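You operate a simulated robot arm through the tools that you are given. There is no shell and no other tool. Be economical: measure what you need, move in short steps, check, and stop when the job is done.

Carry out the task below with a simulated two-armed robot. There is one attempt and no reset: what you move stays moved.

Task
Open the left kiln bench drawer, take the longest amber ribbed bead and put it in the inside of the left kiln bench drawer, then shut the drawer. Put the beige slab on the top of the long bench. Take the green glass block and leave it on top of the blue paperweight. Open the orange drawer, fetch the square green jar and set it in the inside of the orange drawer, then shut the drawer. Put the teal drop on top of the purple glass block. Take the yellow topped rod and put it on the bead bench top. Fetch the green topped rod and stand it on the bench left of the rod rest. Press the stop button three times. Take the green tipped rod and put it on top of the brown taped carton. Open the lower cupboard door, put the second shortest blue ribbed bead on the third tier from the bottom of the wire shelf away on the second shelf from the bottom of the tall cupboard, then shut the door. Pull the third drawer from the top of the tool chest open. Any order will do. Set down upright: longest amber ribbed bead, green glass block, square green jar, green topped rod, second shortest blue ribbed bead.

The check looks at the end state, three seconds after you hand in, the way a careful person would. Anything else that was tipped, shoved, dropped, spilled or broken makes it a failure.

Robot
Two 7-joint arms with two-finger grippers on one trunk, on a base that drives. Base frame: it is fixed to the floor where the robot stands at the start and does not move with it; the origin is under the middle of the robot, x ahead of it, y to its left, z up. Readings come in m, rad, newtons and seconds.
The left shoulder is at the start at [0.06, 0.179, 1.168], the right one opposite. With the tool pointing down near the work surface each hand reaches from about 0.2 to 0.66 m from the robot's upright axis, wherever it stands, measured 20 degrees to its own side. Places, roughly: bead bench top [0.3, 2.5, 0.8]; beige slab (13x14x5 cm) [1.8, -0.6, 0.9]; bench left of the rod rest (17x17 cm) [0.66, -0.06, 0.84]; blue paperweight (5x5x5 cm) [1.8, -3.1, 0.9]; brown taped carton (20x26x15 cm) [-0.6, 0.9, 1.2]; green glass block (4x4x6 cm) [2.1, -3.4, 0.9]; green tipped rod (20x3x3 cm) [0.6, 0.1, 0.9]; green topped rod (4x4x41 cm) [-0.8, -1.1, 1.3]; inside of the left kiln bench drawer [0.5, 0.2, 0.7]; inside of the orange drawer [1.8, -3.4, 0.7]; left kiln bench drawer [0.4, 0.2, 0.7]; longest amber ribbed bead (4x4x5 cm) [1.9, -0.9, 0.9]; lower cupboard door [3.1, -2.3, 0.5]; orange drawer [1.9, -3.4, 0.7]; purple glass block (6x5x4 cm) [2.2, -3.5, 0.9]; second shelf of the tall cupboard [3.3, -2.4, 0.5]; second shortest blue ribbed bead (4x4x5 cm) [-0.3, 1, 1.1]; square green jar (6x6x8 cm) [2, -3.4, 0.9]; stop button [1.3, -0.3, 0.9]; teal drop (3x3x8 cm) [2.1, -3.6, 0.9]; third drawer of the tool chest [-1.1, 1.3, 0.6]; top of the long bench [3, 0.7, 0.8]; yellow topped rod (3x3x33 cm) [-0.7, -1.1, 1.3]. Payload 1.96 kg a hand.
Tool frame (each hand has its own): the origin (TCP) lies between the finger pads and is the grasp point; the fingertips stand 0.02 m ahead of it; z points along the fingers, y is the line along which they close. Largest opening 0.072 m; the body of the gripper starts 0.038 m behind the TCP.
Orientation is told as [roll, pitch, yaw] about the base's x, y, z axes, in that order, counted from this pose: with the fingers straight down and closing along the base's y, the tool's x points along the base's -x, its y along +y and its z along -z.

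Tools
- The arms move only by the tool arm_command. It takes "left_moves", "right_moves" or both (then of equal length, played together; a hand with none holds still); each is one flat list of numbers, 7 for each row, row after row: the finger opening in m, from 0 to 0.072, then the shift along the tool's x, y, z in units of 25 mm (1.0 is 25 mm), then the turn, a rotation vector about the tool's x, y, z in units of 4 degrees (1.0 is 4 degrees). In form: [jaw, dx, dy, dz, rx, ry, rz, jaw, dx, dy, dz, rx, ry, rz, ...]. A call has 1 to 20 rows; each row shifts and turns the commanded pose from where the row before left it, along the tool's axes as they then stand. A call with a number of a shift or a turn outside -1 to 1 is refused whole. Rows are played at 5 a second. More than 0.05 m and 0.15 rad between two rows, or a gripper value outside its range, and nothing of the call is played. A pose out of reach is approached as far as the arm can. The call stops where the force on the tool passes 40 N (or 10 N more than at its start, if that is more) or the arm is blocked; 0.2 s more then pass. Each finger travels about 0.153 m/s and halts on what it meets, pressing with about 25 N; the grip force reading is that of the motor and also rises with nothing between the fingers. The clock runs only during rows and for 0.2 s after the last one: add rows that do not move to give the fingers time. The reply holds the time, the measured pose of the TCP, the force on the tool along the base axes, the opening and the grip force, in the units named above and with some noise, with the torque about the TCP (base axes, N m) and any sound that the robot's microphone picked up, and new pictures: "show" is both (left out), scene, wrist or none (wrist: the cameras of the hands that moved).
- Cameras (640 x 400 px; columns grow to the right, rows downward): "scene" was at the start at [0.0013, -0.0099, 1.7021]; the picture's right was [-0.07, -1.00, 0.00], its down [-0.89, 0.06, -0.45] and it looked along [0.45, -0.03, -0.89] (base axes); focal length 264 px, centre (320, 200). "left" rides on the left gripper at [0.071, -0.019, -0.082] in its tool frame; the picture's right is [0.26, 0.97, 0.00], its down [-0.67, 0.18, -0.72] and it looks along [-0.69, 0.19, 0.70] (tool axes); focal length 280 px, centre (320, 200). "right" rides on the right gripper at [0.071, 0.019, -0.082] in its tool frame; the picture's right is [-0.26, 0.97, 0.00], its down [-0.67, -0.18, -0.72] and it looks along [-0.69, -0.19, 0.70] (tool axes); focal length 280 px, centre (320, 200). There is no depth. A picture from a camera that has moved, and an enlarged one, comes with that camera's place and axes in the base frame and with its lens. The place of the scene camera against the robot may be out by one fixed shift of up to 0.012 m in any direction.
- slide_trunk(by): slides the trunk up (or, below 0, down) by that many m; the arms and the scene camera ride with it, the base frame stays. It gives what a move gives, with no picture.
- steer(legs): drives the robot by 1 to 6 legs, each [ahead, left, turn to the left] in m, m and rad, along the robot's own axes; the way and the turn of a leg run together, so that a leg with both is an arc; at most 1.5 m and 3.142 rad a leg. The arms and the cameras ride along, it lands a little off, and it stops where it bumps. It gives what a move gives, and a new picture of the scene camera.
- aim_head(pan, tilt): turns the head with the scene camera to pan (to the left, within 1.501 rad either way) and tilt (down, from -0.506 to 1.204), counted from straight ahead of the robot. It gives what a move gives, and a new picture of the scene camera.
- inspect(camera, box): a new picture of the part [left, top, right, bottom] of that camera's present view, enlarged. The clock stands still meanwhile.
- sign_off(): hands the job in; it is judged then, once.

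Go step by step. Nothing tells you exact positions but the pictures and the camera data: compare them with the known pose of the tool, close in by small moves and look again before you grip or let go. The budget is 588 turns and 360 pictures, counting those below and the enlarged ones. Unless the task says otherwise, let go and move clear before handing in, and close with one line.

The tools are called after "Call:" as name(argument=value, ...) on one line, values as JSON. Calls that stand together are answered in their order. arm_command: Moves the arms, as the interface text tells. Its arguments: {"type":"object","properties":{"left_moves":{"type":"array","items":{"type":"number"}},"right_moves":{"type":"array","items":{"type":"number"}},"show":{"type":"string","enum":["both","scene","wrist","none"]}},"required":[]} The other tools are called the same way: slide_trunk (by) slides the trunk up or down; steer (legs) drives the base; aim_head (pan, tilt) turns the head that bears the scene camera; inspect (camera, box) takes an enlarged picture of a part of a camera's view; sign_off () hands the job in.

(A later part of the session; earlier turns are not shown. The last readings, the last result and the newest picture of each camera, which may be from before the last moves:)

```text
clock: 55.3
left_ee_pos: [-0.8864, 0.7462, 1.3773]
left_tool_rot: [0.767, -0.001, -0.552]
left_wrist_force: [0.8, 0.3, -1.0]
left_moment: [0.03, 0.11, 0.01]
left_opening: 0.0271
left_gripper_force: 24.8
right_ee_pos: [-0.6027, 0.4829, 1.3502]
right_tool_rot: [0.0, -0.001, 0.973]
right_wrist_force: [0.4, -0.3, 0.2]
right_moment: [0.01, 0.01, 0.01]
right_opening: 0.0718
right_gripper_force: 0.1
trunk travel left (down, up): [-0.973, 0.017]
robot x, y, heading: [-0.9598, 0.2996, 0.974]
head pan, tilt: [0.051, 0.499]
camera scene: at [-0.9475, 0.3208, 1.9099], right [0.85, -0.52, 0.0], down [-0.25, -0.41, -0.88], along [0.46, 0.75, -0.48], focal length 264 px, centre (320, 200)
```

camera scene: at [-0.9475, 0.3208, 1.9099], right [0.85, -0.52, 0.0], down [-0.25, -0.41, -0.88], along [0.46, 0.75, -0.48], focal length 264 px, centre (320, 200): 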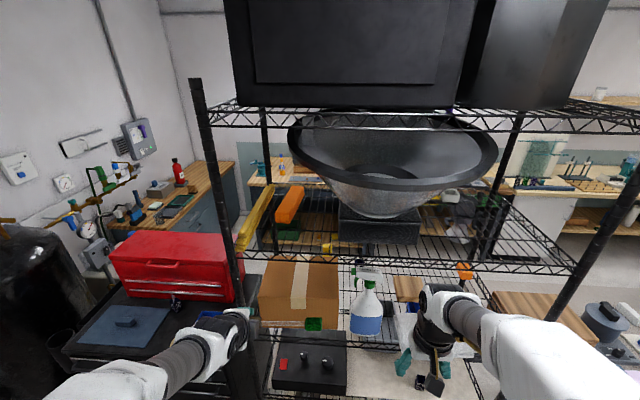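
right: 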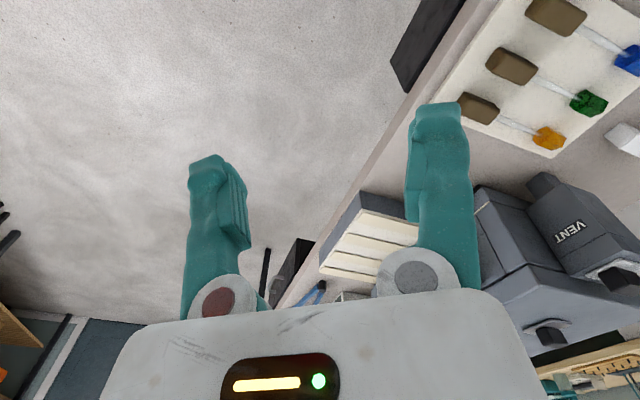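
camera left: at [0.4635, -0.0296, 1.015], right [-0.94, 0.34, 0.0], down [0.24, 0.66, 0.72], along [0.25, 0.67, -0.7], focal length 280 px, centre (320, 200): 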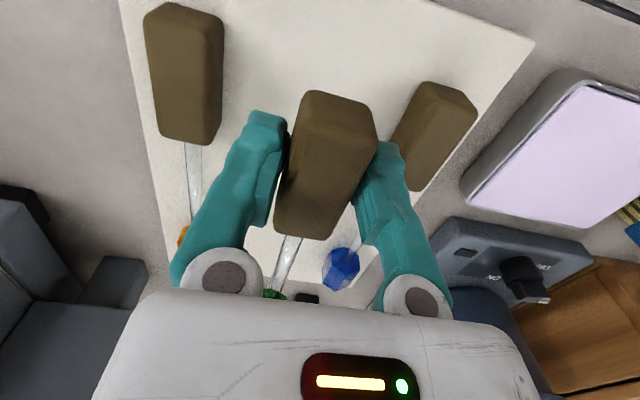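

I'll lower to z≈1.30, clear of the shelf, then move the rod in over the carton's front part.

Call:
arm_command(left_moves=[0.01, 0, -0.71, 0.74, 0, 0, 0, 0.01, 0, -0.71, 0.74, 0, 0, 0, 0.01, 0, -0.71, 0.74, 0, 0, 0, 0.01, -0.216, 0.818, 0.789, 0, 0, 0, 0.01, -0.216, 0.818, 0.789, 0, 0, 0, 0.01, -0.216, 0.818, 0.789, 0, 0, 0, 0.01, -0.216, 0.818, 0.789, 0, 0, 0, 0.01, -0.216, 0.818, 0.789, 0, 0, 0, 0.01, -0.216, 0.818, 0.789, 0, 0, 0, 0.01, -0.216, 0.818, 0.789, 0, 0, 0, 0.01, -0.216, 0.818, 0.789, 0, 0, 0], show="both")

Call:
inspect(camera="scene", box=[200, 230, 392, 350])

```text
clock: 57.7
left_ee_pos: [-0.7224, 0.9286, 1.3033]
left_tool_rot: [0.766, 0.0, -0.553]
left_wrist_force: [0.2, 0.2, -0.9]
left_moment: [0.06, 0.08, 0.0]
left_opening: 0.027
left_gripper_force: 25.1
left hand out of reach, approached as far as the arm can: row 1, 2
right_ee_pos: [-0.6016, 0.4836, 1.3476]
right_tool_rot: [0.001, 0.002, 0.972]
right_wrist_force: [0.1, -1.0, 0.7]
right_moment: [-0.03, -0.01, -0.01]
right_opening: 0.072
right_gripper_force: 0.1
trunk travel left (down, up): [-0.973, 0.017]
robot x, y, heading: [-0.9648, 0.3016, 0.971]
head pan, tilt: [0.051, 0.499]
camera scene: at [-0.9461, 0.3226, 1.9099], right [0.85, -0.52, 0.0], down [-0.25, -0.41, -0.88], along [0.46, 0.75, -0.48], focal length 264 px, centre (320, 200)
camera left: at [-0.8196, 0.906, 1.3476], right [0.14, 0.73, 0.67], down [0.38, -0.66, 0.64], along [0.91, 0.16, -0.37], focal length 280 px, centre (320, 200)
```

scene: 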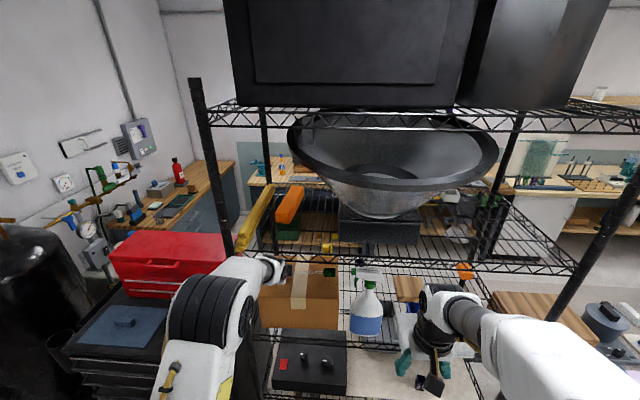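
left: 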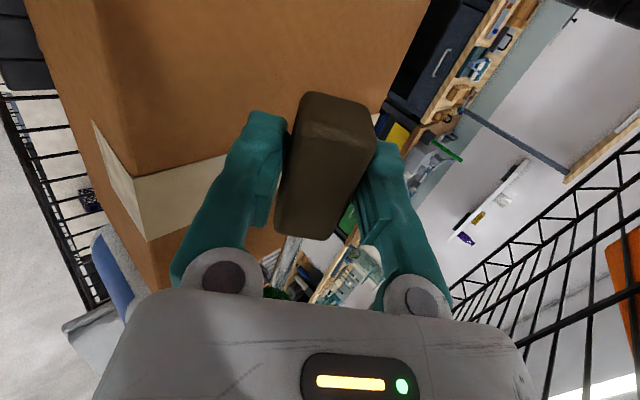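

```text
3.33 times, centred on (296, 290) of scene
camera zoom: at [-0.9461, 0.3226, 1.9099], right [0.85, -0.52, 0.0], down [-0.25, -0.41, -0.88], along [0.46, 0.75, -0.48], focal length 882 px, centre (400, -100)
```

zoom: 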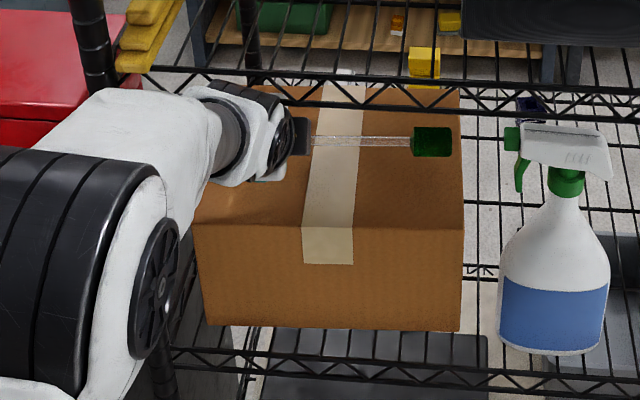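

The rod tip is just inside the carton's right edge. I'll shift 1 cm left and lower it gently onto the carton.

Call:
arm_command(left_moves=[0.01, 0.2, -0.28, 0.29, 0, 0, 0, 0.01, 0.2, -0.28, 0.29, 0, 0, 0, 0.01, 0, -0.28, 0.29, 0, 0, 0, 0.01, 0, -0.14, 0.145, 0, 0, 0, 0.01, 0, -0.1, 0.1, 0, 0, 0], show="wrist")

```text
clock: 58.9
left_ee_pos: [-0.733, 0.9324, 1.2711]
left_tool_rot: [0.777, -0.002, -0.553]
left_wrist_force: [1.4, 5.1, 22.2]
left_moment: [0.07, 0.11, 0.05]
left_opening: 0.0266
left_gripper_force: 24.9
right_ee_pos: [-0.6044, 0.4801, 1.3497]
right_tool_rot: [0.0, -0.002, 0.971]
right_wrist_force: [-0.5, -0.8, 1.3]
right_moment: [0.05, -0.02, 0.0]
right_opening: 0.072
right_gripper_force: 0.1
trunk travel left (down, up): [-0.973, 0.017]
robot x, y, heading: [-0.955, 0.2984, 0.97]
head pan, tilt: [0.051, 0.499]
camera left: at [-0.8295, 0.9092, 1.3135], right [0.14, 0.72, 0.68], down [0.38, -0.67, 0.64], along [0.92, 0.17, -0.37], focal length 280 px, centre (320, 200)
```

left: 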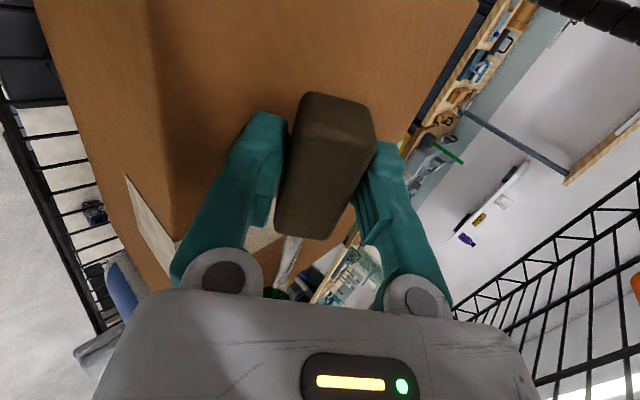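

The rod is on the carton. I'll open while compensating for the lower finger, then retreat along the tool axis.

Call:
arm_command(left_moves=[0.034, 0, 0.15, 0, 0, 0, 0, 0.04, 0, 0.12, 0, 0, 0, 0, 0.046, 0, 0.12, 0, 0, 0, 0, 0.046, 0, 0, -0.5, 0, 0, 0, 0.046, 0, 0, -0.8, 0, 0, 0, 0.046, 0, 0, -0.8, 0, 0, 0], show="wrist")

Call:
inspect(camera="scene", box=[200, 230, 392, 350])

```text
clock: 60.3
left_ee_pos: [-0.7497, 0.907, 1.3101]
left_tool_rot: [0.767, -0.001, -0.554]
left_wrist_force: [0.2, 0.3, -0.5]
left_moment: [-0.01, -0.03, 0.02]
left_opening: 0.0463
left_gripper_force: 0.1
right_ee_pos: [-0.6052, 0.4822, 1.3494]
right_tool_rot: [0.0, 0.0, 0.972]
right_wrist_force: [-0.1, 0.1, -0.9]
right_moment: [-0.02, -0.03, -0.02]
right_opening: 0.0721
right_gripper_force: 0.0
trunk travel left (down, up): [-0.973, 0.017]
robot x, y, heading: [-0.9589, 0.2992, 0.966]
head pan, tilt: [0.051, 0.499]
camera left: at [-0.8456, 0.884, 1.3546], right [0.14, 0.73, 0.67], down [0.38, -0.66, 0.64], along [0.91, 0.17, -0.37], focal length 280 px, centre (320, 200)
```

left: 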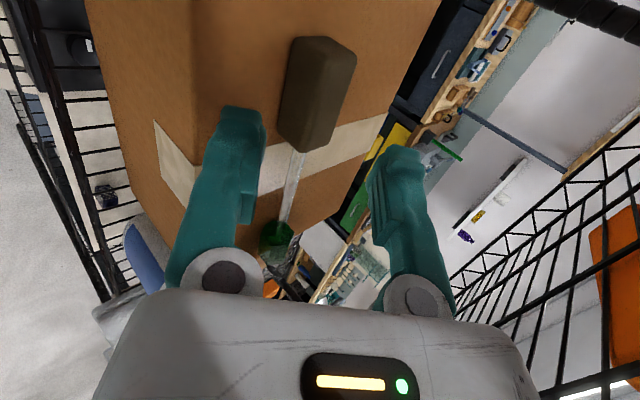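

```text
3.33 times, centred on (296, 290) of scene
camera zoom: at [-0.9481, 0.3195, 1.9099], right [0.85, -0.52, 0.0], down [-0.25, -0.41, -0.88], along [0.46, 0.75, -0.48], focal length 882 px, centre (400, -100)
```

zoom: 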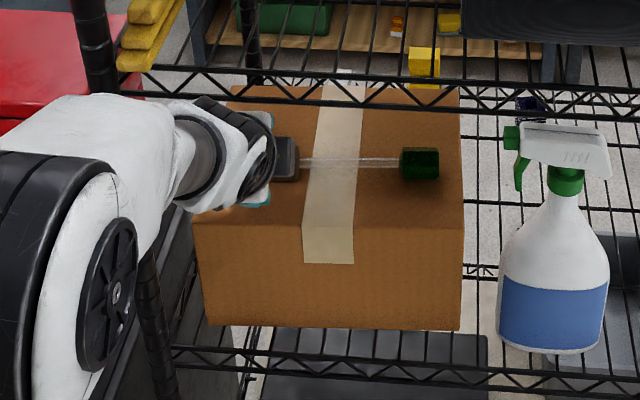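

The rod lies on the carton. I'll retract the left hand and look at the tool chest to my left.

Call:
arm_command(left_moves=[0.046, 0, -0.86, -0.83, 0, 0, 0, 0.046, 0, -0.86, -0.83, 0, 0, 0, 0.046, 0, -0.86, -0.83, 0, 0, 0, 0.046, 0, -0.86, -0.83, 0, 0, 0, 0.046, 0, -0.86, -0.83, 0, 0, 0, 0.046, 0, -0.86, -0.83, 0, 0, 0], show="none")

Call:
aim_head(pan=0.7, tilt=0.8)

```text
clock: 61.7
left_ee_pos: [-0.8448, 0.7543, 1.31]
left_tool_rot: [0.766, -0.001, -0.55]
left_wrist_force: [0.1, 0.0, -0.2]
left_moment: [-0.02, -0.05, -0.01]
left_opening: 0.046
left_gripper_force: 0.0
right_ee_pos: [-0.6044, 0.4822, 1.3485]
right_tool_rot: [0.001, 0.0, 0.972]
right_wrist_force: [0.3, -0.2, 0.1]
right_moment: [0.01, 0.02, 0.04]
right_opening: 0.0721
right_gripper_force: 0.1
trunk travel left (down, up): [-0.973, 0.017]
robot x, y, heading: [-0.961, 0.2976, 0.969]
head pan, tilt: [0.051, 0.499]
```

```text
clock: 62.7
left_ee_pos: [-0.842, 0.7548, 1.3099]
left_tool_rot: [0.768, 0.0, -0.553]
left_wrist_force: [0.5, -0.7, -0.7]
left_moment: [-0.03, 0.0, 0.04]
left_opening: 0.046
left_gripper_force: 0.0
right_ee_pos: [-0.6038, 0.4816, 1.3498]
right_tool_rot: [0.002, -0.001, 0.972]
right_wrist_force: [-0.3, 0.7, 0.6]
right_moment: [-0.01, -0.01, 0.01]
right_opening: 0.0721
right_gripper_force: 0.1
trunk travel left (down, up): [-0.973, 0.017]
robot x, y, heading: [-0.9564, 0.2973, 0.968]
head pan, tilt: [0.7, 0.799]
camera scene: at [-1.0026, 0.3234, 1.884], right [0.99, 0.1, 0.0], down [0.07, -0.71, -0.7], along [-0.07, 0.69, -0.72], focal length 264 px, centre (320, 200)
```

scene: 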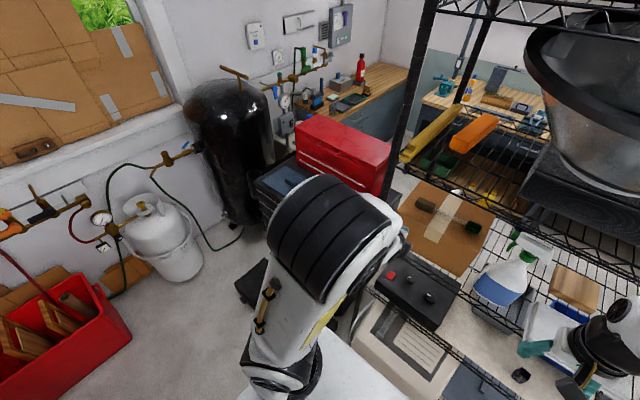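

The left arm hides the chest. I'll slide left along the corridor and lower the trunk for a better view of its drawers.

Call:
slide_trunk(by=-0.25)

Call:
steer(legs=[[0, 0.55, 0]])

Call:
aim_head(pan=0.0, tilt=0.8)

```text
clock: 65.3
left_ee_pos: [-0.8417, 0.7541, 1.0613]
left_tool_rot: [0.766, 0.002, -0.553]
left_wrist_force: [0.7, 0.7, 0.0]
left_moment: [0.0, 0.01, 0.03]
left_opening: 0.0458
left_gripper_force: 0.0
right_ee_pos: [-0.6029, 0.4823, 1.0985]
right_tool_rot: [0.001, 0.001, 0.971]
right_wrist_force: [0.1, 0.2, -1.0]
right_moment: [0.0, 0.04, -0.01]
right_opening: 0.072
right_gripper_force: 0.1
trunk travel left (down, up): [-0.723, 0.267]
robot x, y, heading: [-0.9605, 0.3008, 0.97]
head pan, tilt: [0.7, 0.799]
```

```text
clock: 67.9
left_ee_pos: [-1.2196, 1.0131, 1.0598]
left_tool_rot: [0.768, -0.004, -0.556]
left_wrist_force: [-0.8, -0.4, -0.8]
left_moment: [0.0, -0.04, -0.02]
left_opening: 0.0463
left_gripper_force: 0.1
right_ee_pos: [-0.9812, 0.7417, 1.1012]
right_tool_rot: [-0.005, -0.001, 0.966]
right_wrist_force: [0.2, 0.5, -0.1]
right_moment: [-0.01, -0.05, 0.01]
right_opening: 0.0721
right_gripper_force: 0.0
trunk travel left (down, up): [-0.723, 0.267]
robot x, y, heading: [-1.3354, 0.5533, 0.97]
head pan, tilt: [0.7, 0.799]
stopped in leg 1: the robot was blocked; the commanded pose is now the measured one
camera scene: at [-1.3836, 0.5846, 1.6337], right [1.0, 0.1, 0.0], down [0.07, -0.72, -0.7], along [-0.07, 0.69, -0.72], focal length 264 px, centre (320, 200)
```

scene: 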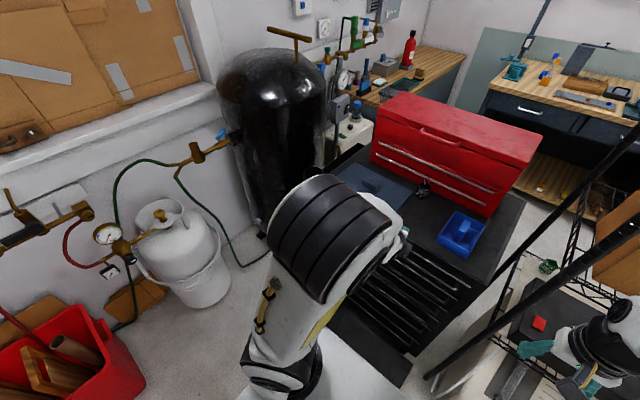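

```text
clock: 69.0
left_ee_pos: [-1.2171, 1.0122, 1.0614]
left_tool_rot: [0.766, -0.002, -0.558]
left_wrist_force: [0.7, -0.3, 0.6]
left_moment: [0.01, 0.01, -0.02]
left_opening: 0.0459
left_gripper_force: 0.0
right_ee_pos: [-0.9792, 0.7392, 1.0995]
right_tool_rot: [-0.002, -0.001, 0.968]
right_wrist_force: [0.2, 0.7, 0.2]
right_moment: [0.02, 0.0, 0.0]
right_opening: 0.0719
right_gripper_force: 0.1
trunk travel left (down, up): [-0.723, 0.267]
robot x, y, heading: [-1.3323, 0.5528, 0.967]
head pan, tilt: [0.0, 0.799]
camera scene: at [-1.326, 0.5679, 1.634], right [0.82, -0.57, 0.0], down [-0.41, -0.59, -0.7], along [0.4, 0.57, -0.72], focal length 264 px, centre (320, 200)
```

scene: 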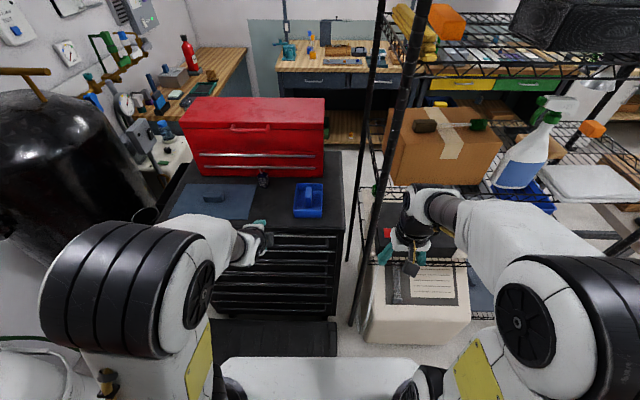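

I can see the chest front facing me, with a low black box on the floor in front of it. I'll zoom in on the drawers.

Call:
inspect(camera="scene", box=[190, 200, 366, 310])

Call:
aim_head(pan=0.2, tilt=1.15)

```text
3.64 times, centred on (278, 255) of scene
camera zoom: at [-1.326, 0.5679, 1.634], right [0.82, -0.57, 0.0], down [-0.41, -0.59, -0.7], along [0.4, 0.57, -0.72], focal length 962 px, centre (473, 0)
```

zoom: 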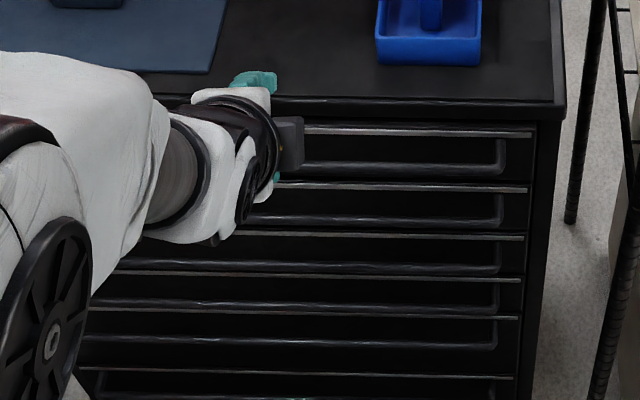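

```text
clock: 69.8
left_ee_pos: [-1.2152, 1.0103, 1.0599]
left_tool_rot: [0.766, 0.002, -0.56]
left_wrist_force: [0.0, -0.2, -0.5]
left_moment: [0.02, 0.0, -0.04]
left_opening: 0.0459
left_gripper_force: 0.1
right_ee_pos: [-0.9777, 0.7394, 1.1]
right_tool_rot: [-0.001, 0.0, 0.966]
right_wrist_force: [-0.5, -0.3, 0.2]
right_moment: [-0.04, -0.02, 0.01]
right_opening: 0.072
right_gripper_force: 0.1
trunk travel left (down, up): [-0.723, 0.267]
robot x, y, heading: [-1.3365, 0.5537, 0.973]
head pan, tilt: [0.201, 1.15]
camera scene: at [-1.3474, 0.5556, 1.6092], right [0.92, -0.39, 0.0], down [-0.36, -0.84, -0.41], along [0.16, 0.38, -0.91], focal length 264 px, centre (320, 200)
```

scene: 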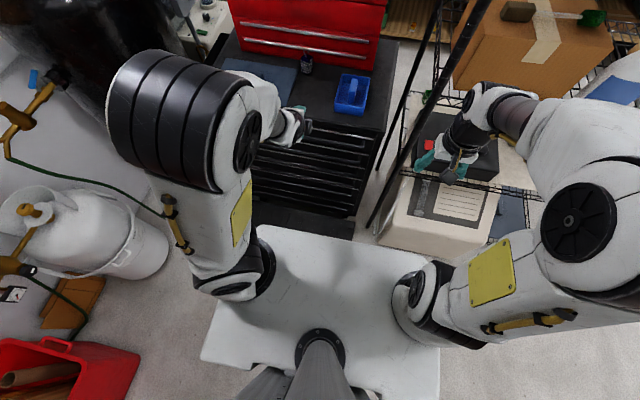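

Each drawer has a full-width bar handle, and the third one sits at z≈0.6. I'll point the left hand forward, lower the trunk and look with the wrist camera.

Call:
arm_command(left_moves=[0.05, 0, 0, 0, -1, 0, 0, 0.05, 0, 0, 0, -1, 0, 0, 0.05, 0, 0, 0, -1, 0, 0, 0.05, 0, 0, 0, -1, 0, 0, 0.05, 0, 0, 0, -1, 0, 0, 0.05, 0, 0, 0, -1, 0, 0, 0.05, 0, 0, 0, -1, 0, 0, 0.05, 0, 0, 0, -1, 0, 0, 0.05, 0, 0, 0, -1, 0, 0, 0.05, 0, 0, 0, -1, 0, 0, 0.05, 0, 0, 0, -1, 0, 0], show="none")

Call:
slide_trunk(by=-0.35)

Call:
arm_command(left_moves=[0.05, 0, 0, 0, 0, 0, 0], show="both")

```text
clock: 72.2
left_ee_pos: [-1.2024, 1.0274, 1.0586]
left_tool_rot: [1.537, 0.001, -0.559]
left_wrist_force: [-0.4, 0.6, 0.0]
left_moment: [-0.03, -0.03, 0.02]
left_opening: 0.05
left_gripper_force: 0.1
left hand out of reach, approached as far as the arm can: row 3, 4, 5, 6
right_ee_pos: [-0.9771, 0.7393, 1.099]
right_tool_rot: [0.0, 0.0, 0.967]
right_wrist_force: [0.2, 0.9, -0.7]
right_moment: [-0.01, -0.01, -0.01]
right_opening: 0.072
right_gripper_force: 0.1
trunk travel left (down, up): [-0.723, 0.267]
robot x, y, heading: [-1.3297, 0.5583, 0.968]
head pan, tilt: [0.201, 1.15]
```

```text
clock: 75.6
left_ee_pos: [-1.2036, 1.0278, 0.7081]
left_tool_rot: [1.533, 0.0, -0.559]
left_wrist_force: [-0.2, 0.1, 0.0]
left_moment: [-0.01, 0.01, -0.05]
left_opening: 0.0504
left_gripper_force: 0.1
right_ee_pos: [-0.9781, 0.738, 0.7495]
right_tool_rot: [0.0, 0.0, 0.966]
right_wrist_force: [-0.5, 0.3, -0.1]
right_moment: [0.02, -0.02, 0.01]
right_opening: 0.072
right_gripper_force: 0.0
trunk travel left (down, up): [-0.373, 0.617]
robot x, y, heading: [-1.3346, 0.5583, 0.965]
head pan, tilt: [0.201, 1.15]
```

```text
clock: 76.0
left_ee_pos: [-1.2012, 1.0275, 0.7072]
left_tool_rot: [1.534, 0.0, -0.559]
left_wrist_force: [-0.8, 0.3, 0.3]
left_moment: [0.0, -0.02, -0.03]
left_opening: 0.0501
left_gripper_force: 0.1
right_ee_pos: [-0.9778, 0.7381, 0.7493]
right_tool_rot: [0.0, 0.0, 0.967]
right_wrist_force: [0.5, 0.4, 0.1]
right_moment: [0.01, 0.0, -0.03]
right_opening: 0.0719
right_gripper_force: 0.0
trunk travel left (down, up): [-0.373, 0.617]
robot x, y, heading: [-1.3388, 0.5556, 0.968]
head pan, tilt: [0.201, 1.15]
camera scene: at [-1.3477, 0.5557, 1.2591], right [0.92, -0.39, 0.0], down [-0.36, -0.84, -0.41], along [0.16, 0.38, -0.91], focal length 264 px, centre (320, 200)
camera left: at [-1.3052, 0.995, 0.6907], right [-0.2, 0.17, 0.96], down [0.2, -0.96, 0.21], along [0.96, 0.23, 0.16], focal length 280 px, centre (320, 200)
```

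scene: 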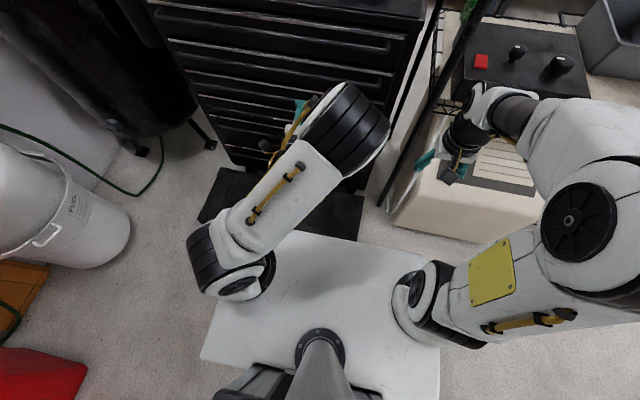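
left: 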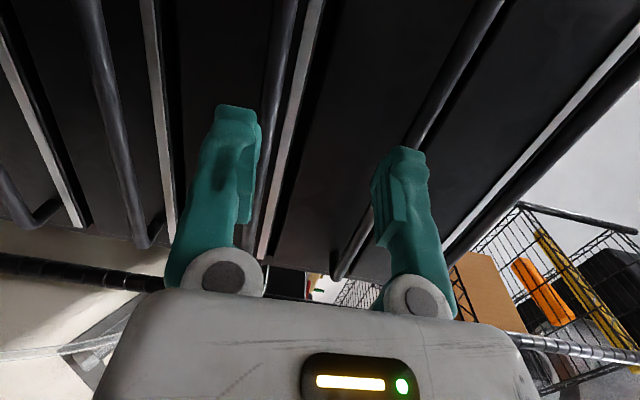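

Working through the bars from the chest top, the third handle is at z≈0.555 and about 0.60 m ahead. I'll lower the hand to that height and look again.

Call:
arm_command(left_moves=[0.05, 0, -1, 0, 0, 0, 0, 0.05, 0, -1, 0, 0, 0, 0, 0.05, 0, -1, 0, 0, 0, 0, 0.05, 0, -1, 0, 0, 0, 0, 0.05, 0, -1, 0, 0, 0, 0, 0.05, 0, -1, 0, 0, 0, 0, 0.05, 0, 0, 0, 0, 0, 0], show="wrist")

```text
clock: 77.6
left_ee_pos: [-1.2046, 1.0216, 0.5581]
left_tool_rot: [1.534, 0.002, -0.558]
left_wrist_force: [0.1, -0.8, 0.3]
left_moment: [-0.02, 0.0, 0.0]
left_opening: 0.0498
left_gripper_force: 0.1
right_ee_pos: [-0.9777, 0.7392, 0.7493]
right_tool_rot: [0.001, 0.0, 0.969]
right_wrist_force: [-0.2, -0.8, 0.1]
right_moment: [-0.02, 0.02, -0.01]
right_opening: 0.0719
right_gripper_force: 0.1
trunk travel left (down, up): [-0.373, 0.617]
robot x, y, heading: [-1.3374, 0.558, 0.964]
head pan, tilt: [0.201, 1.15]
camera left: at [-1.3085, 0.9899, 0.5406], right [-0.2, 0.17, 0.96], down [0.2, -0.96, 0.21], along [0.96, 0.23, 0.16], focal length 280 px, centre (320, 200)
```

left: 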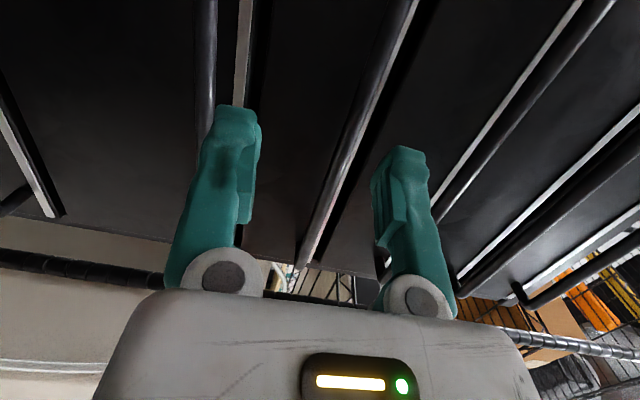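

I'll zoom in to count the bars properly.

Call:
inspect(camera="left", box=[400, 80, 640, 330])

Call:
inspect(camera="left", box=[0, 0, 640, 330])

```text
1.60 times, centred on (520, 205) of left
camera zoom: at [-1.3085, 0.9899, 0.5406], right [-0.2, 0.17, 0.96], down [0.2, -0.96, 0.21], along [0.96, 0.23, 0.16], focal length 449 px, centre (0, 192)
```

zoom: 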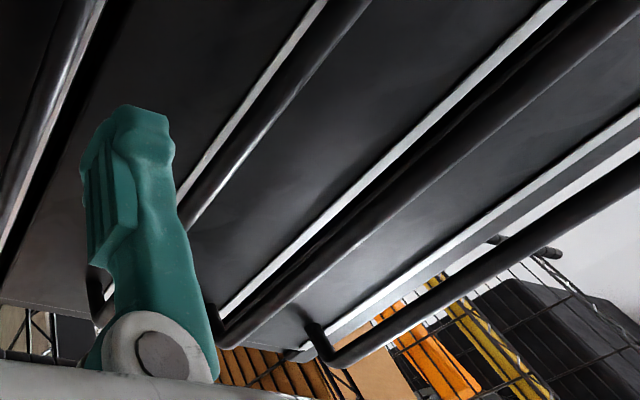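

```text
1.00 times, centred on (320, 165) of left (not enlarged: the box is as wide or as high as the picture)
camera zoom: at [-1.3085, 0.9899, 0.5406], right [-0.2, 0.17, 0.96], down [0.2, -0.96, 0.21], along [0.96, 0.23, 0.16], focal length 280 px, centre (320, 235)
```

zoom: 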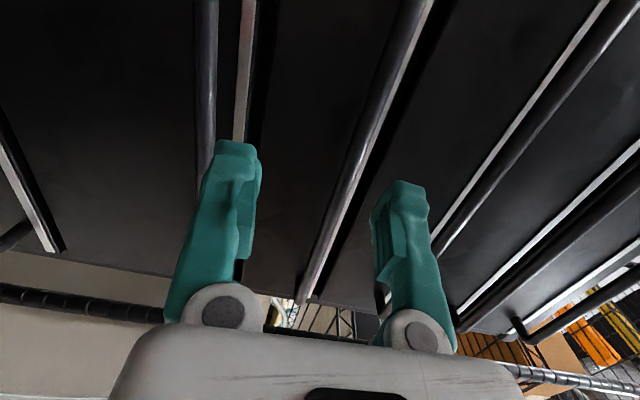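

Comparing both views, bar 3 is at z≈0.675 and about 0.54 m ahead; the bar now between my fingers is number 4. I'll move up to bar 3.

Call:
arm_command(left_moves=[0.04, 0, 0.94, 0, 0, 0, 0, 0.04, 0, 0.94, 0, 0, 0, 0, 0.04, 0, 0.94, 0, 0, 0, 0, 0.04, 0, 0.94, 0, 0, 0, 0, 0.04, 0, 0.94, 0, 0, 0, 0, 0.04, 0, 0, 0.6, 0, 0, 0, 0.04, 0, 0, 0.6, 0, 0, 0, 0.04, 0, 0, 0, 0, 0, 0], show="wrist")

```text
clock: 79.4
left_ee_pos: [-1.1868, 1.0513, 0.6732]
left_tool_rot: [1.533, 0.0, -0.558]
left_wrist_force: [0.0, 0.9, -0.1]
left_moment: [-0.02, 0.01, 0.02]
left_opening: 0.0398
left_gripper_force: 0.0
right_ee_pos: [-0.9786, 0.7391, 0.7487]
right_tool_rot: [0.001, 0.0, 0.967]
right_wrist_force: [-0.3, 0.0, 0.7]
right_moment: [0.02, -0.04, 0.01]
right_opening: 0.0723
right_gripper_force: 0.0
trunk travel left (down, up): [-0.373, 0.617]
robot x, y, heading: [-1.3354, 0.5597, 0.967]
head pan, tilt: [0.201, 1.15]
camera left: at [-1.2901, 1.0196, 0.6566], right [-0.2, 0.17, 0.96], down [0.2, -0.96, 0.21], along [0.96, 0.23, 0.16], focal length 280 px, centre (320, 200)
```

left: 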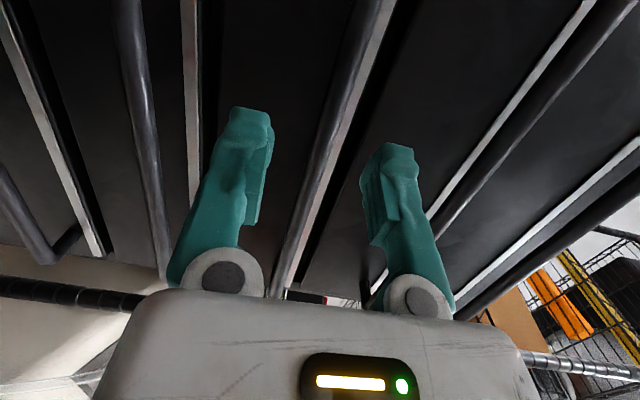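

Bar 3 is between the fingers. I'll move forward onto it and close.

Call:
arm_command(left_moves=[0.04, 0, 0.05, 0.7, 0, 0, 0, 0.04, 0, 0.05, 0.7, 0, 0, 0, 0.04, 0, 0, 0.4, 0, 0, 0, 0.0, 0, 0, 0, 0, 0, 0, 0.0, 0, 0, 0, 0, 0, 0, 0.0, 0, 0, 0, 0, 0, 0], show="wrist")

```text
clock: 80.8
left_ee_pos: [-1.1638, 1.0892, 0.678]
left_tool_rot: [1.541, 0.0, -0.558]
left_wrist_force: [-0.1, 4.2, 22.7]
left_moment: [0.11, 0.01, -0.26]
left_opening: 0.0059
left_gripper_force: 33.5
right_ee_pos: [-0.9786, 0.7382, 0.7504]
right_tool_rot: [0.0, -0.002, 0.967]
right_wrist_force: [-0.1, 0.2, -0.4]
right_moment: [0.02, 0.0, 0.0]
right_opening: 0.0721
right_gripper_force: 0.1
trunk travel left (down, up): [-0.373, 0.617]
robot x, y, heading: [-1.3368, 0.5551, 0.97]
head pan, tilt: [0.201, 1.15]
camera left: at [-1.2661, 1.0574, 0.6598], right [-0.21, 0.16, 0.96], down [0.2, -0.96, 0.2], along [0.96, 0.23, 0.17], focal length 280 px, centre (320, 200)
```

left: 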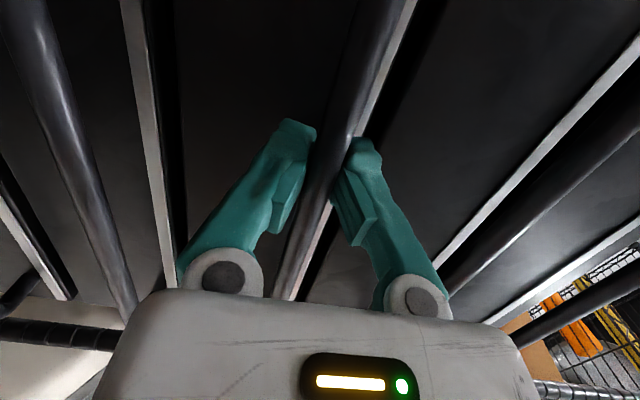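

I've gripped the third handle. I'll pull it back with the arm.

Call:
arm_command(left_moves=[0.0, 0, -0.1, -0.4, 0, 0, 0, 0.0, 0, 0, -0.6, 0, 0, 0, 0.0, 0, 0, -0.6, 0, 0, 0, 0.0, 0, 0, -0.6, 0, 0, 0, 0.0, 0, 0, -0.6, 0, 0, 0, 0.0, 0, 0, -0.6, 0, 0, 0], show="wrist")

```text
clock: 81.3
left_ee_pos: [-1.1693, 1.0803, 0.6782]
left_tool_rot: [1.55, -0.001, -0.556]
left_wrist_force: [0.9, 2.3, 19.0]
left_moment: [0.13, 0.06, -0.55]
left_opening: 0.0058
left_gripper_force: 33.1
right_ee_pos: [-0.9785, 0.7374, 0.7483]
right_tool_rot: [-0.001, -0.001, 0.967]
right_wrist_force: [0.3, 0.1, 0.1]
right_moment: [-0.01, 0.03, -0.02]
right_opening: 0.0718
right_gripper_force: 0.1
trunk travel left (down, up): [-0.373, 0.617]
robot x, y, heading: [-1.3392, 0.556, 0.969]
head pan, tilt: [0.201, 1.15]
stopped in row 2 (left hand): the force on the tool passed its limit at 43 N (the readings are from after the stop); the commanded pose is now the measured one
camera left: at [-1.2729, 1.0477, 0.659], right [-0.21, 0.16, 0.96], down [0.2, -0.96, 0.2], along [0.96, 0.23, 0.17], focal length 280 px, centre (320, 200)
```

left: 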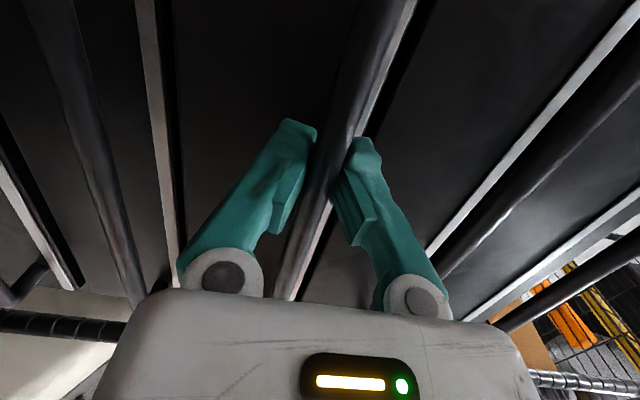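

The drawer yields but resists. I'll pull more slowly and ease the vertical load.

Call:
arm_command(left_moves=[0.0, 0, 0.1, -0.1, 0, 0, 0, 0.0, 0, 0.1, -0.15, 0, 0, 0, 0.0, 0, 0, -0.2, 0, 0, 0, 0.0, 0, 0, -0.2, 0, 0, 0, 0.0, 0, 0, -0.2, 0, 0, 0, 0.0, 0, 0, -0.2, 0, 0, 0, 0.0, 0, 0, -0.2, 0, 0, 0, 0.0, 0, 0, -0.2, 0, 0, 0, 0.0, 0, 0, -0.2, 0, 0, 0, 0.0, 0, 0, -0.2, 0, 0, 0], show="none")

```text
clock: 83.4
left_ee_pos: [-1.1943, 1.0455, 0.6785]
left_tool_rot: [1.527, 0.002, -0.55]
left_wrist_force: [-5.5, 0.2, -21.4]
left_moment: [-0.03, 0.12, 0.49]
left_opening: 0.0059
left_gripper_force: 32.1
right_ee_pos: [-0.979, 0.74, 0.7485]
right_tool_rot: [-0.002, 0.0, 0.969]
right_wrist_force: [-0.5, 0.1, 0.2]
right_moment: [-0.01, 0.0, -0.01]
right_opening: 0.0718
right_gripper_force: 0.0
trunk travel left (down, up): [-0.373, 0.617]
robot x, y, heading: [-1.3372, 0.5567, 0.964]
head pan, tilt: [0.201, 1.15]
stopped in row 10 (left hand): the force on the tool passed its limit at 40 N (the readings are from after the stop); the commanded pose is now the measured one
```

It's coming out. I'll continue the pull, level this time.

Call:
arm_command(left_moves=[0.0, 0, -0.06, -0.1, 0, 0, 0, 0.0, 0, -0.01, -0.3, 0, 0, 0, 0.0, 0, -0.01, -0.3, 0, 0, 0, 0.0, 0, -0.01, -0.3, 0, 0, 0, 0.0, 0, -0.01, -0.3, 0, 0, 0, 0.0, 0, -0.01, -0.3, 0, 0, 0, 0.0, 0, -0.01, -0.3, 0, 0, 0, 0.0, 0, -0.01, -0.3, 0, 0, 0, 0.0, 0, -0.01, -0.3, 0, 0, 0, 0.0, 0, -0.01, -0.3, 0, 0, 0, 0.0, 0, -0.01, -0.3, 0, 0, 0, 0.0, 0, -0.01, -0.3, 0, 0, 0], show="scene")

```text
clock: 85.5
left_ee_pos: [-1.2188, 0.9985, 0.6767]
left_tool_rot: [1.557, 0.0, -0.549]
left_wrist_force: [0.1, 2.4, 15.7]
left_moment: [0.0, 0.23, 0.18]
left_opening: 0.0
left_gripper_force: 29.5
left hand out of reach, approached as far as the arm can: row 8, 9, 10
right_ee_pos: [-0.9783, 0.7383, 0.7482]
right_tool_rot: [0.001, 0.001, 0.968]
right_wrist_force: [0.4, -0.8, -0.2]
right_moment: [-0.03, -0.02, -0.04]
right_opening: 0.0719
right_gripper_force: 0.1
trunk travel left (down, up): [-0.373, 0.617]
robot x, y, heading: [-1.3342, 0.5565, 0.967]
head pan, tilt: [0.201, 1.15]
stopped in row 10 (left hand): the force on the tool passed its limit at 45 N (the readings are from after the stop); the commanded pose is now the measured one
camera scene: at [-1.3475, 0.5548, 1.2594], right [0.92, -0.39, 0.0], down [-0.36, -0.84, -0.41], along [0.16, 0.38, -0.91], focal length 264 px, centre (320, 200)
```

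scene: 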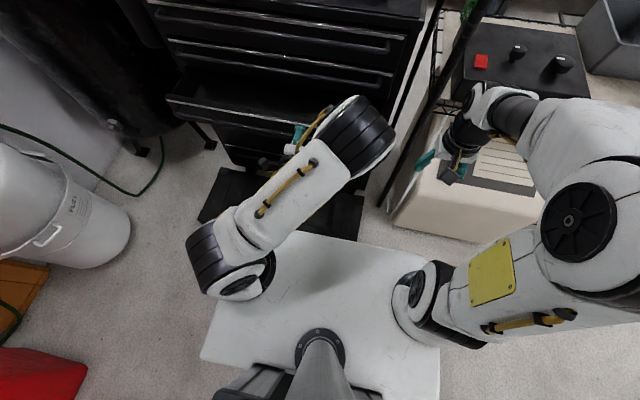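

The third drawer is open about 10 cm and the grip slipped at my arm's limit. I'll back the base slightly, then regrip to pull further.

Call:
steer(legs=[[-0.12, 0, 0]])

Call:
arm_command(left_moves=[0.04, 0, 0, 0, 0, 0, 0, 0.04, 0, 0, 0, 0, 0, 0], show="wrist")

```text
clock: 86.7
left_ee_pos: [-1.2869, 0.9004, 0.6758]
left_tool_rot: [1.552, 0.0, -0.553]
left_wrist_force: [0.7, -2.4, 11.3]
left_moment: [-0.07, 0.1, -0.09]
left_opening: 0.0001
left_gripper_force: 29.2
right_ee_pos: [-1.0454, 0.6409, 0.75]
right_tool_rot: [0.001, -0.001, 0.966]
right_wrist_force: [0.7, 0.2, 0.4]
right_moment: [0.0, -0.01, -0.01]
right_opening: 0.072
right_gripper_force: 0.0
trunk travel left (down, up): [-0.373, 0.617]
robot x, y, heading: [-1.4, 0.4607, 0.966]
head pan, tilt: [0.201, 1.15]
camera scene: at [-1.4154, 0.4564, 1.2589], right [0.92, -0.39, 0.0], down [-0.36, -0.84, -0.41], along [0.16, 0.38, -0.91], focal length 264 px, centre (320, 200)
```

scene: 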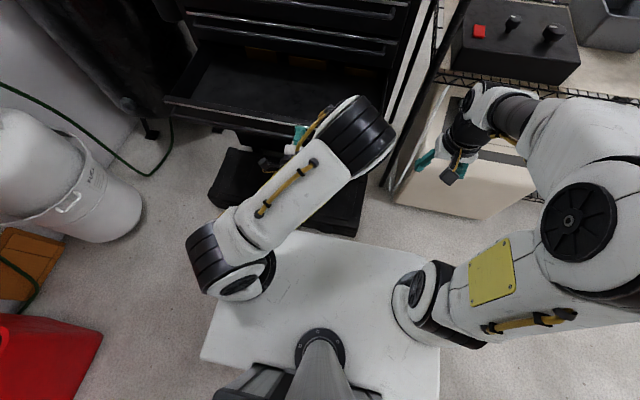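

```text
clock: 87.3
left_ee_pos: [-1.2876, 0.8994, 0.6753]
left_tool_rot: [1.55, -0.002, -0.552]
left_wrist_force: [-0.1, 0.1, -0.1]
left_moment: [0.02, -0.02, 0.0]
left_opening: 0.0401
left_gripper_force: 0.0
right_ee_pos: [-1.0452, 0.6407, 0.7486]
right_tool_rot: [0.0, 0.001, 0.966]
right_wrist_force: [0.1, 0.2, -0.3]
right_moment: [0.0, 0.02, 0.01]
right_opening: 0.072
right_gripper_force: 0.1
trunk travel left (down, up): [-0.373, 0.617]
robot x, y, heading: [-1.4024, 0.4582, 0.972]
head pan, tilt: [0.201, 1.15]
camera left: at [-1.3895, 0.8675, 0.656], right [-0.21, 0.15, 0.96], down [0.2, -0.96, 0.2], along [0.96, 0.24, 0.17], focal length 280 px, centre (320, 200)
```

left: 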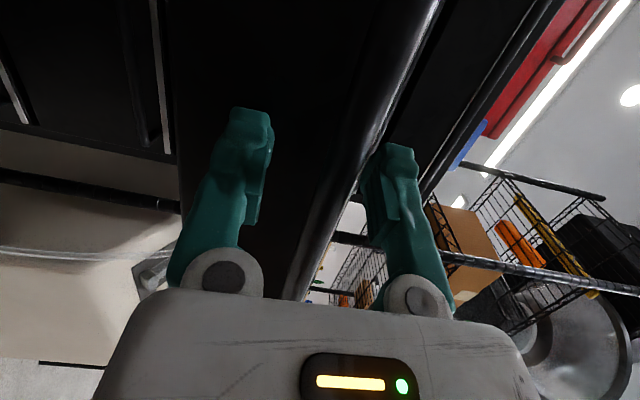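

Backing up dragged the drawer further open, to about 20 cm. I'll open the fingers, back clear, raise up and verify it's the third drawer.

Call:
steer(legs=[[-0.08, 0, 0]])

Call:
slide_trunk(by=0.4)

Call:
aim_head(pan=0.1, tilt=0.75)

```text
clock: 88.4
left_ee_pos: [-1.3319, 0.833, 0.6749]
left_tool_rot: [1.551, -0.001, -0.554]
left_wrist_force: [0.1, 0.6, 0.0]
left_moment: [-0.02, -0.03, -0.03]
left_opening: 0.0398
left_gripper_force: 0.0
right_ee_pos: [-1.0911, 0.5741, 0.7498]
right_tool_rot: [-0.002, -0.001, 0.968]
right_wrist_force: [-0.3, -0.6, -0.7]
right_moment: [0.03, -0.01, -0.01]
right_opening: 0.0722
right_gripper_force: 0.2
trunk travel left (down, up): [-0.373, 0.617]
robot x, y, heading: [-1.4515, 0.3903, 0.968]
head pan, tilt: [0.201, 1.15]
camera scene: at [-1.4613, 0.3905, 1.2591], right [0.92, -0.39, 0.0], down [-0.36, -0.84, -0.41], along [0.16, 0.38, -0.91], focal length 264 px, centre (320, 200)
```

scene: 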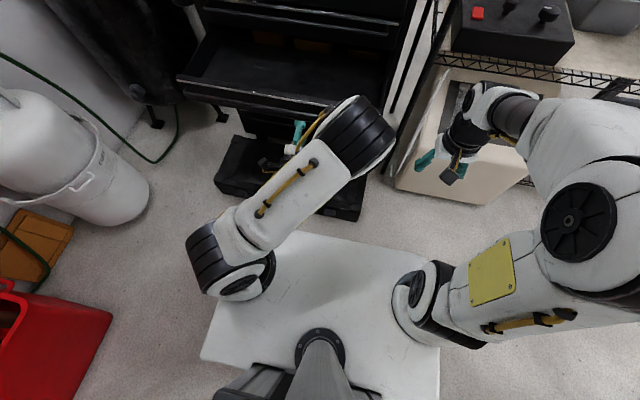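

```text
clock: 92.2
left_ee_pos: [-1.3321, 0.8331, 1.0743]
left_tool_rot: [1.551, -0.001, -0.554]
left_wrist_force: [-0.2, -0.5, -0.3]
left_moment: [0.01, 0.01, -0.02]
left_opening: 0.0399
left_gripper_force: 0.0
right_ee_pos: [-1.0908, 0.5747, 1.1488]
right_tool_rot: [-0.001, 0.0, 0.968]
right_wrist_force: [-0.8, 0.1, 0.3]
right_moment: [0.02, -0.03, 0.0]
right_opening: 0.0718
right_gripper_force: 0.0
trunk travel left (down, up): [-0.773, 0.217]
robot x, y, heading: [-1.447, 0.3925, 0.97]
head pan, tilt: [0.201, 1.15]
```

```text
clock: 93.1
left_ee_pos: [-1.3318, 0.8344, 1.0751]
left_tool_rot: [1.552, 0.0, -0.554]
left_wrist_force: [0.7, -1.3, 0.6]
left_moment: [0.02, -0.02, -0.02]
left_opening: 0.0402
left_gripper_force: 0.0
right_ee_pos: [-1.0913, 0.5751, 1.1496]
right_tool_rot: [0.0, 0.0, 0.968]
right_wrist_force: [0.2, 1.2, -1.0]
right_moment: [0.03, 0.03, -0.01]
right_opening: 0.072
right_gripper_force: 0.0
trunk travel left (down, up): [-0.773, 0.217]
robot x, y, heading: [-1.4496, 0.3918, 0.965]
head pan, tilt: [0.099, 0.75]
camera scene: at [-1.444, 0.4092, 1.6879], right [0.88, -0.48, 0.0], down [-0.33, -0.6, -0.73], along [0.35, 0.64, -0.68], focal length 264 px, centre (320, 200)
```

scene: 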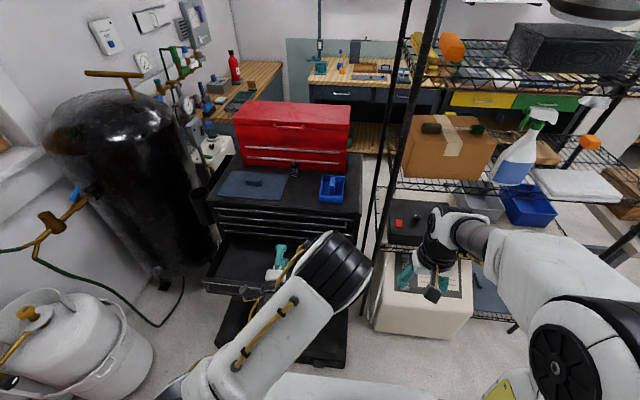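

Call:
inspect(camera="scene", box=[190, 140, 380, 300])

```text
2.50 times, centred on (285, 220) of scene
camera zoom: at [-1.444, 0.4092, 1.6879], right [0.88, -0.48, 0.0], down [-0.33, -0.6, -0.73], along [0.35, 0.64, -0.68], focal length 661 px, centre (408, 150)
```

zoom: 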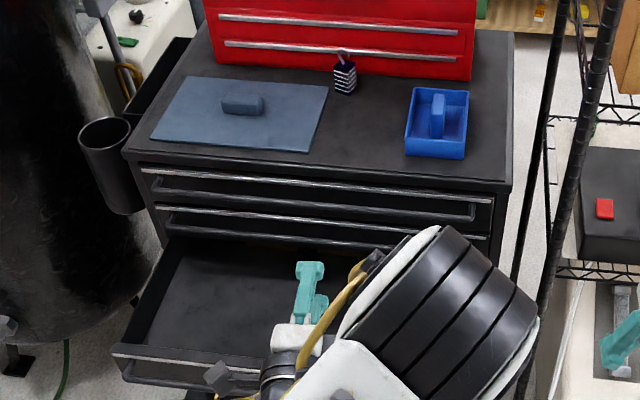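

The third drawer is confirmed open. Next is the blue bead on shelf tier 3, so I'll slide right and look at that tier.

Call:
steer(legs=[[0, -0.75, 0]])

Call:
aim_head(pan=0.05, tilt=0.5)

Call:
inspect(camera="scene", box=[220, 140, 420, 265])

```text
clock: 97.2
left_ee_pos: [-0.7072, 0.4026, 1.0746]
left_tool_rot: [1.551, 0.0, -0.559]
left_wrist_force: [1.1, -0.3, 0.1]
left_moment: [-0.01, 0.02, -0.02]
left_opening: 0.04
left_gripper_force: 0.0
right_ee_pos: [-0.4669, 0.1407, 1.1493]
right_tool_rot: [0.002, 0.0, 0.962]
right_wrist_force: [-0.1, 0.6, -0.7]
right_moment: [0.01, -0.02, -0.05]
right_opening: 0.0719
right_gripper_force: 0.0
trunk travel left (down, up): [-0.773, 0.217]
robot x, y, heading: [-0.8247, -0.038, 0.964]
head pan, tilt: [0.099, 0.75]
camera scene: at [-0.8209, -0.0218, 1.688], right [0.87, -0.49, 0.0], down [-0.33, -0.6, -0.73], along [0.36, 0.64, -0.68], focal length 264 px, centre (320, 200)
```

scene: 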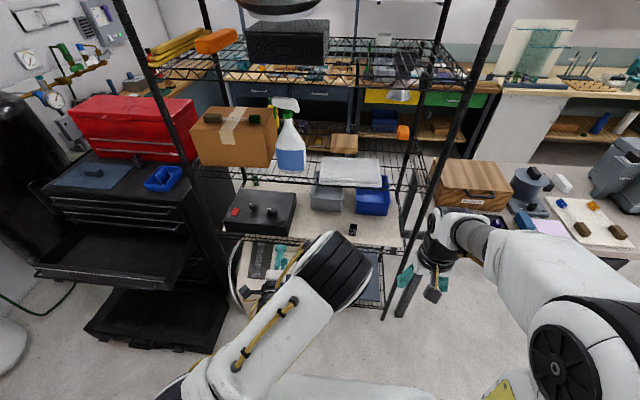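

```text
clock: 98.0
left_ee_pos: [-0.707, 0.4025, 1.0748]
left_tool_rot: [1.551, 0.0, -0.559]
left_wrist_force: [0.6, 0.0, -1.1]
left_moment: [-0.02, 0.01, -0.01]
left_opening: 0.0403
left_gripper_force: 0.0
right_ee_pos: [-0.4679, 0.1399, 1.1477]
right_tool_rot: [0.001, 0.001, 0.961]
right_wrist_force: [-0.3, -0.6, -0.2]
right_moment: [-0.04, 0.05, -0.01]
right_opening: 0.072
right_gripper_force: 0.0
trunk travel left (down, up): [-0.773, 0.217]
robot x, y, heading: [-0.8256, -0.0389, 0.963]
head pan, tilt: [0.051, 0.499]
camera scene: at [-0.813, -0.0171, 1.7099], right [0.85, -0.53, 0.0], down [-0.25, -0.41, -0.88], along [0.46, 0.74, -0.48], focal length 264 px, centre (320, 200)
```

scene: 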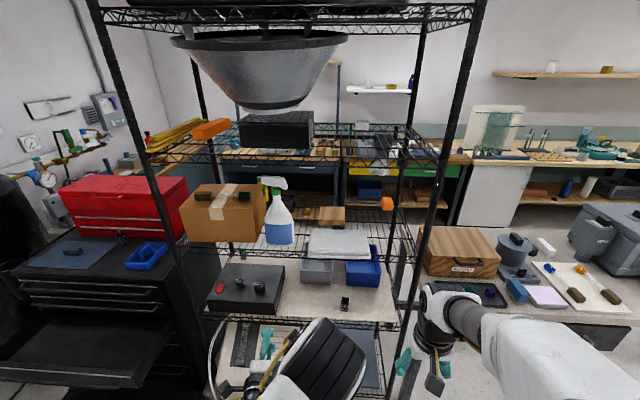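

```text
3.20 times, centred on (320, 202) of scene
camera zoom: at [-0.813, -0.0171, 1.7099], right [0.85, -0.53, 0.0], down [-0.25, -0.41, -0.88], along [0.46, 0.74, -0.48], focal length 846 px, centre (320, 192)
```

zoom: 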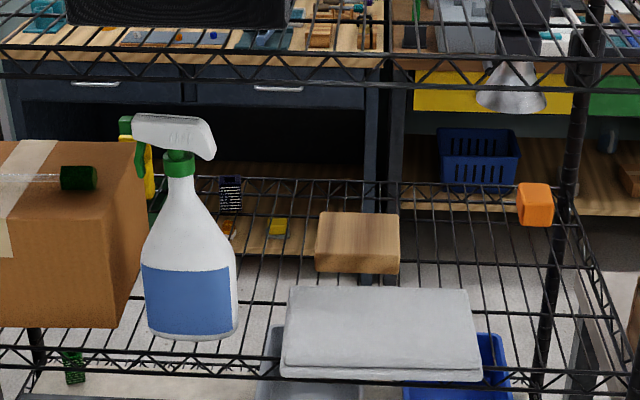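

The blue bead stands at the back of tier 3, behind the spray bottle. I'll try rolling the left hand so it closes sideways with its camera on top.

Call:
arm_command(left_moves=[0.06, 0, 0, 0, 0, 0, 1, 0.06, 0, 0, 0, 0, 0, 1, 0.06, 0, 0, 0, 0, 0, 1, 0.06, 0, 0, 0, 0, 0, 1, 0.06, 0, 0, 0, 0, 0, 1, 0.06, 0, 0, 0, 0, 0, 1, 0.06, 0, 0, 0, 0, 0, 1, 0.06, 0, 0, 0, 0, 0, 1, 0.06, 0, 0, 0, 0, 0, 1, 0.06, 0, 0, 0, 0, 0, 1, 0.06, 0, 0, 0, 0, 0, 1, 0.06, 0, 0, 0, 0, 0, 1, 0.06, 0, 0, 0, 0, 0, 1, 0.06, 0, 0, 0, 0, 0, 1, 0.06, 0, 0, 0, 0, 0, 1, 0.06, 0, 0, 0, 0, 0, 1, 0.06, 0, 0, 0, 0, 0, 1, 0.06, 0, 0, 0, 0, 0, 1, 0.06, 0, 0, 0, 0, 0, 1, 0.06, 0, 0, 0, 0, 0, 1], show="none")

```text
clock: 102.2
left_ee_pos: [-0.7076, 0.4021, 1.0759]
left_tool_rot: [1.46, 1.397, -0.667]
left_wrist_force: [0.3, 0.2, -0.4]
left_moment: [0.01, -0.02, 0.0]
left_opening: 0.06
left_gripper_force: 0.1
right_ee_pos: [-0.4673, 0.1408, 1.1495]
right_tool_rot: [0.001, 0.001, 0.962]
right_wrist_force: [0.0, -0.8, 0.0]
right_moment: [0.01, -0.03, 0.01]
right_opening: 0.0721
right_gripper_force: 0.1
trunk travel left (down, up): [-0.773, 0.217]
robot x, y, heading: [-0.822, -0.0402, 0.96]
head pan, tilt: [0.051, 0.499]
```

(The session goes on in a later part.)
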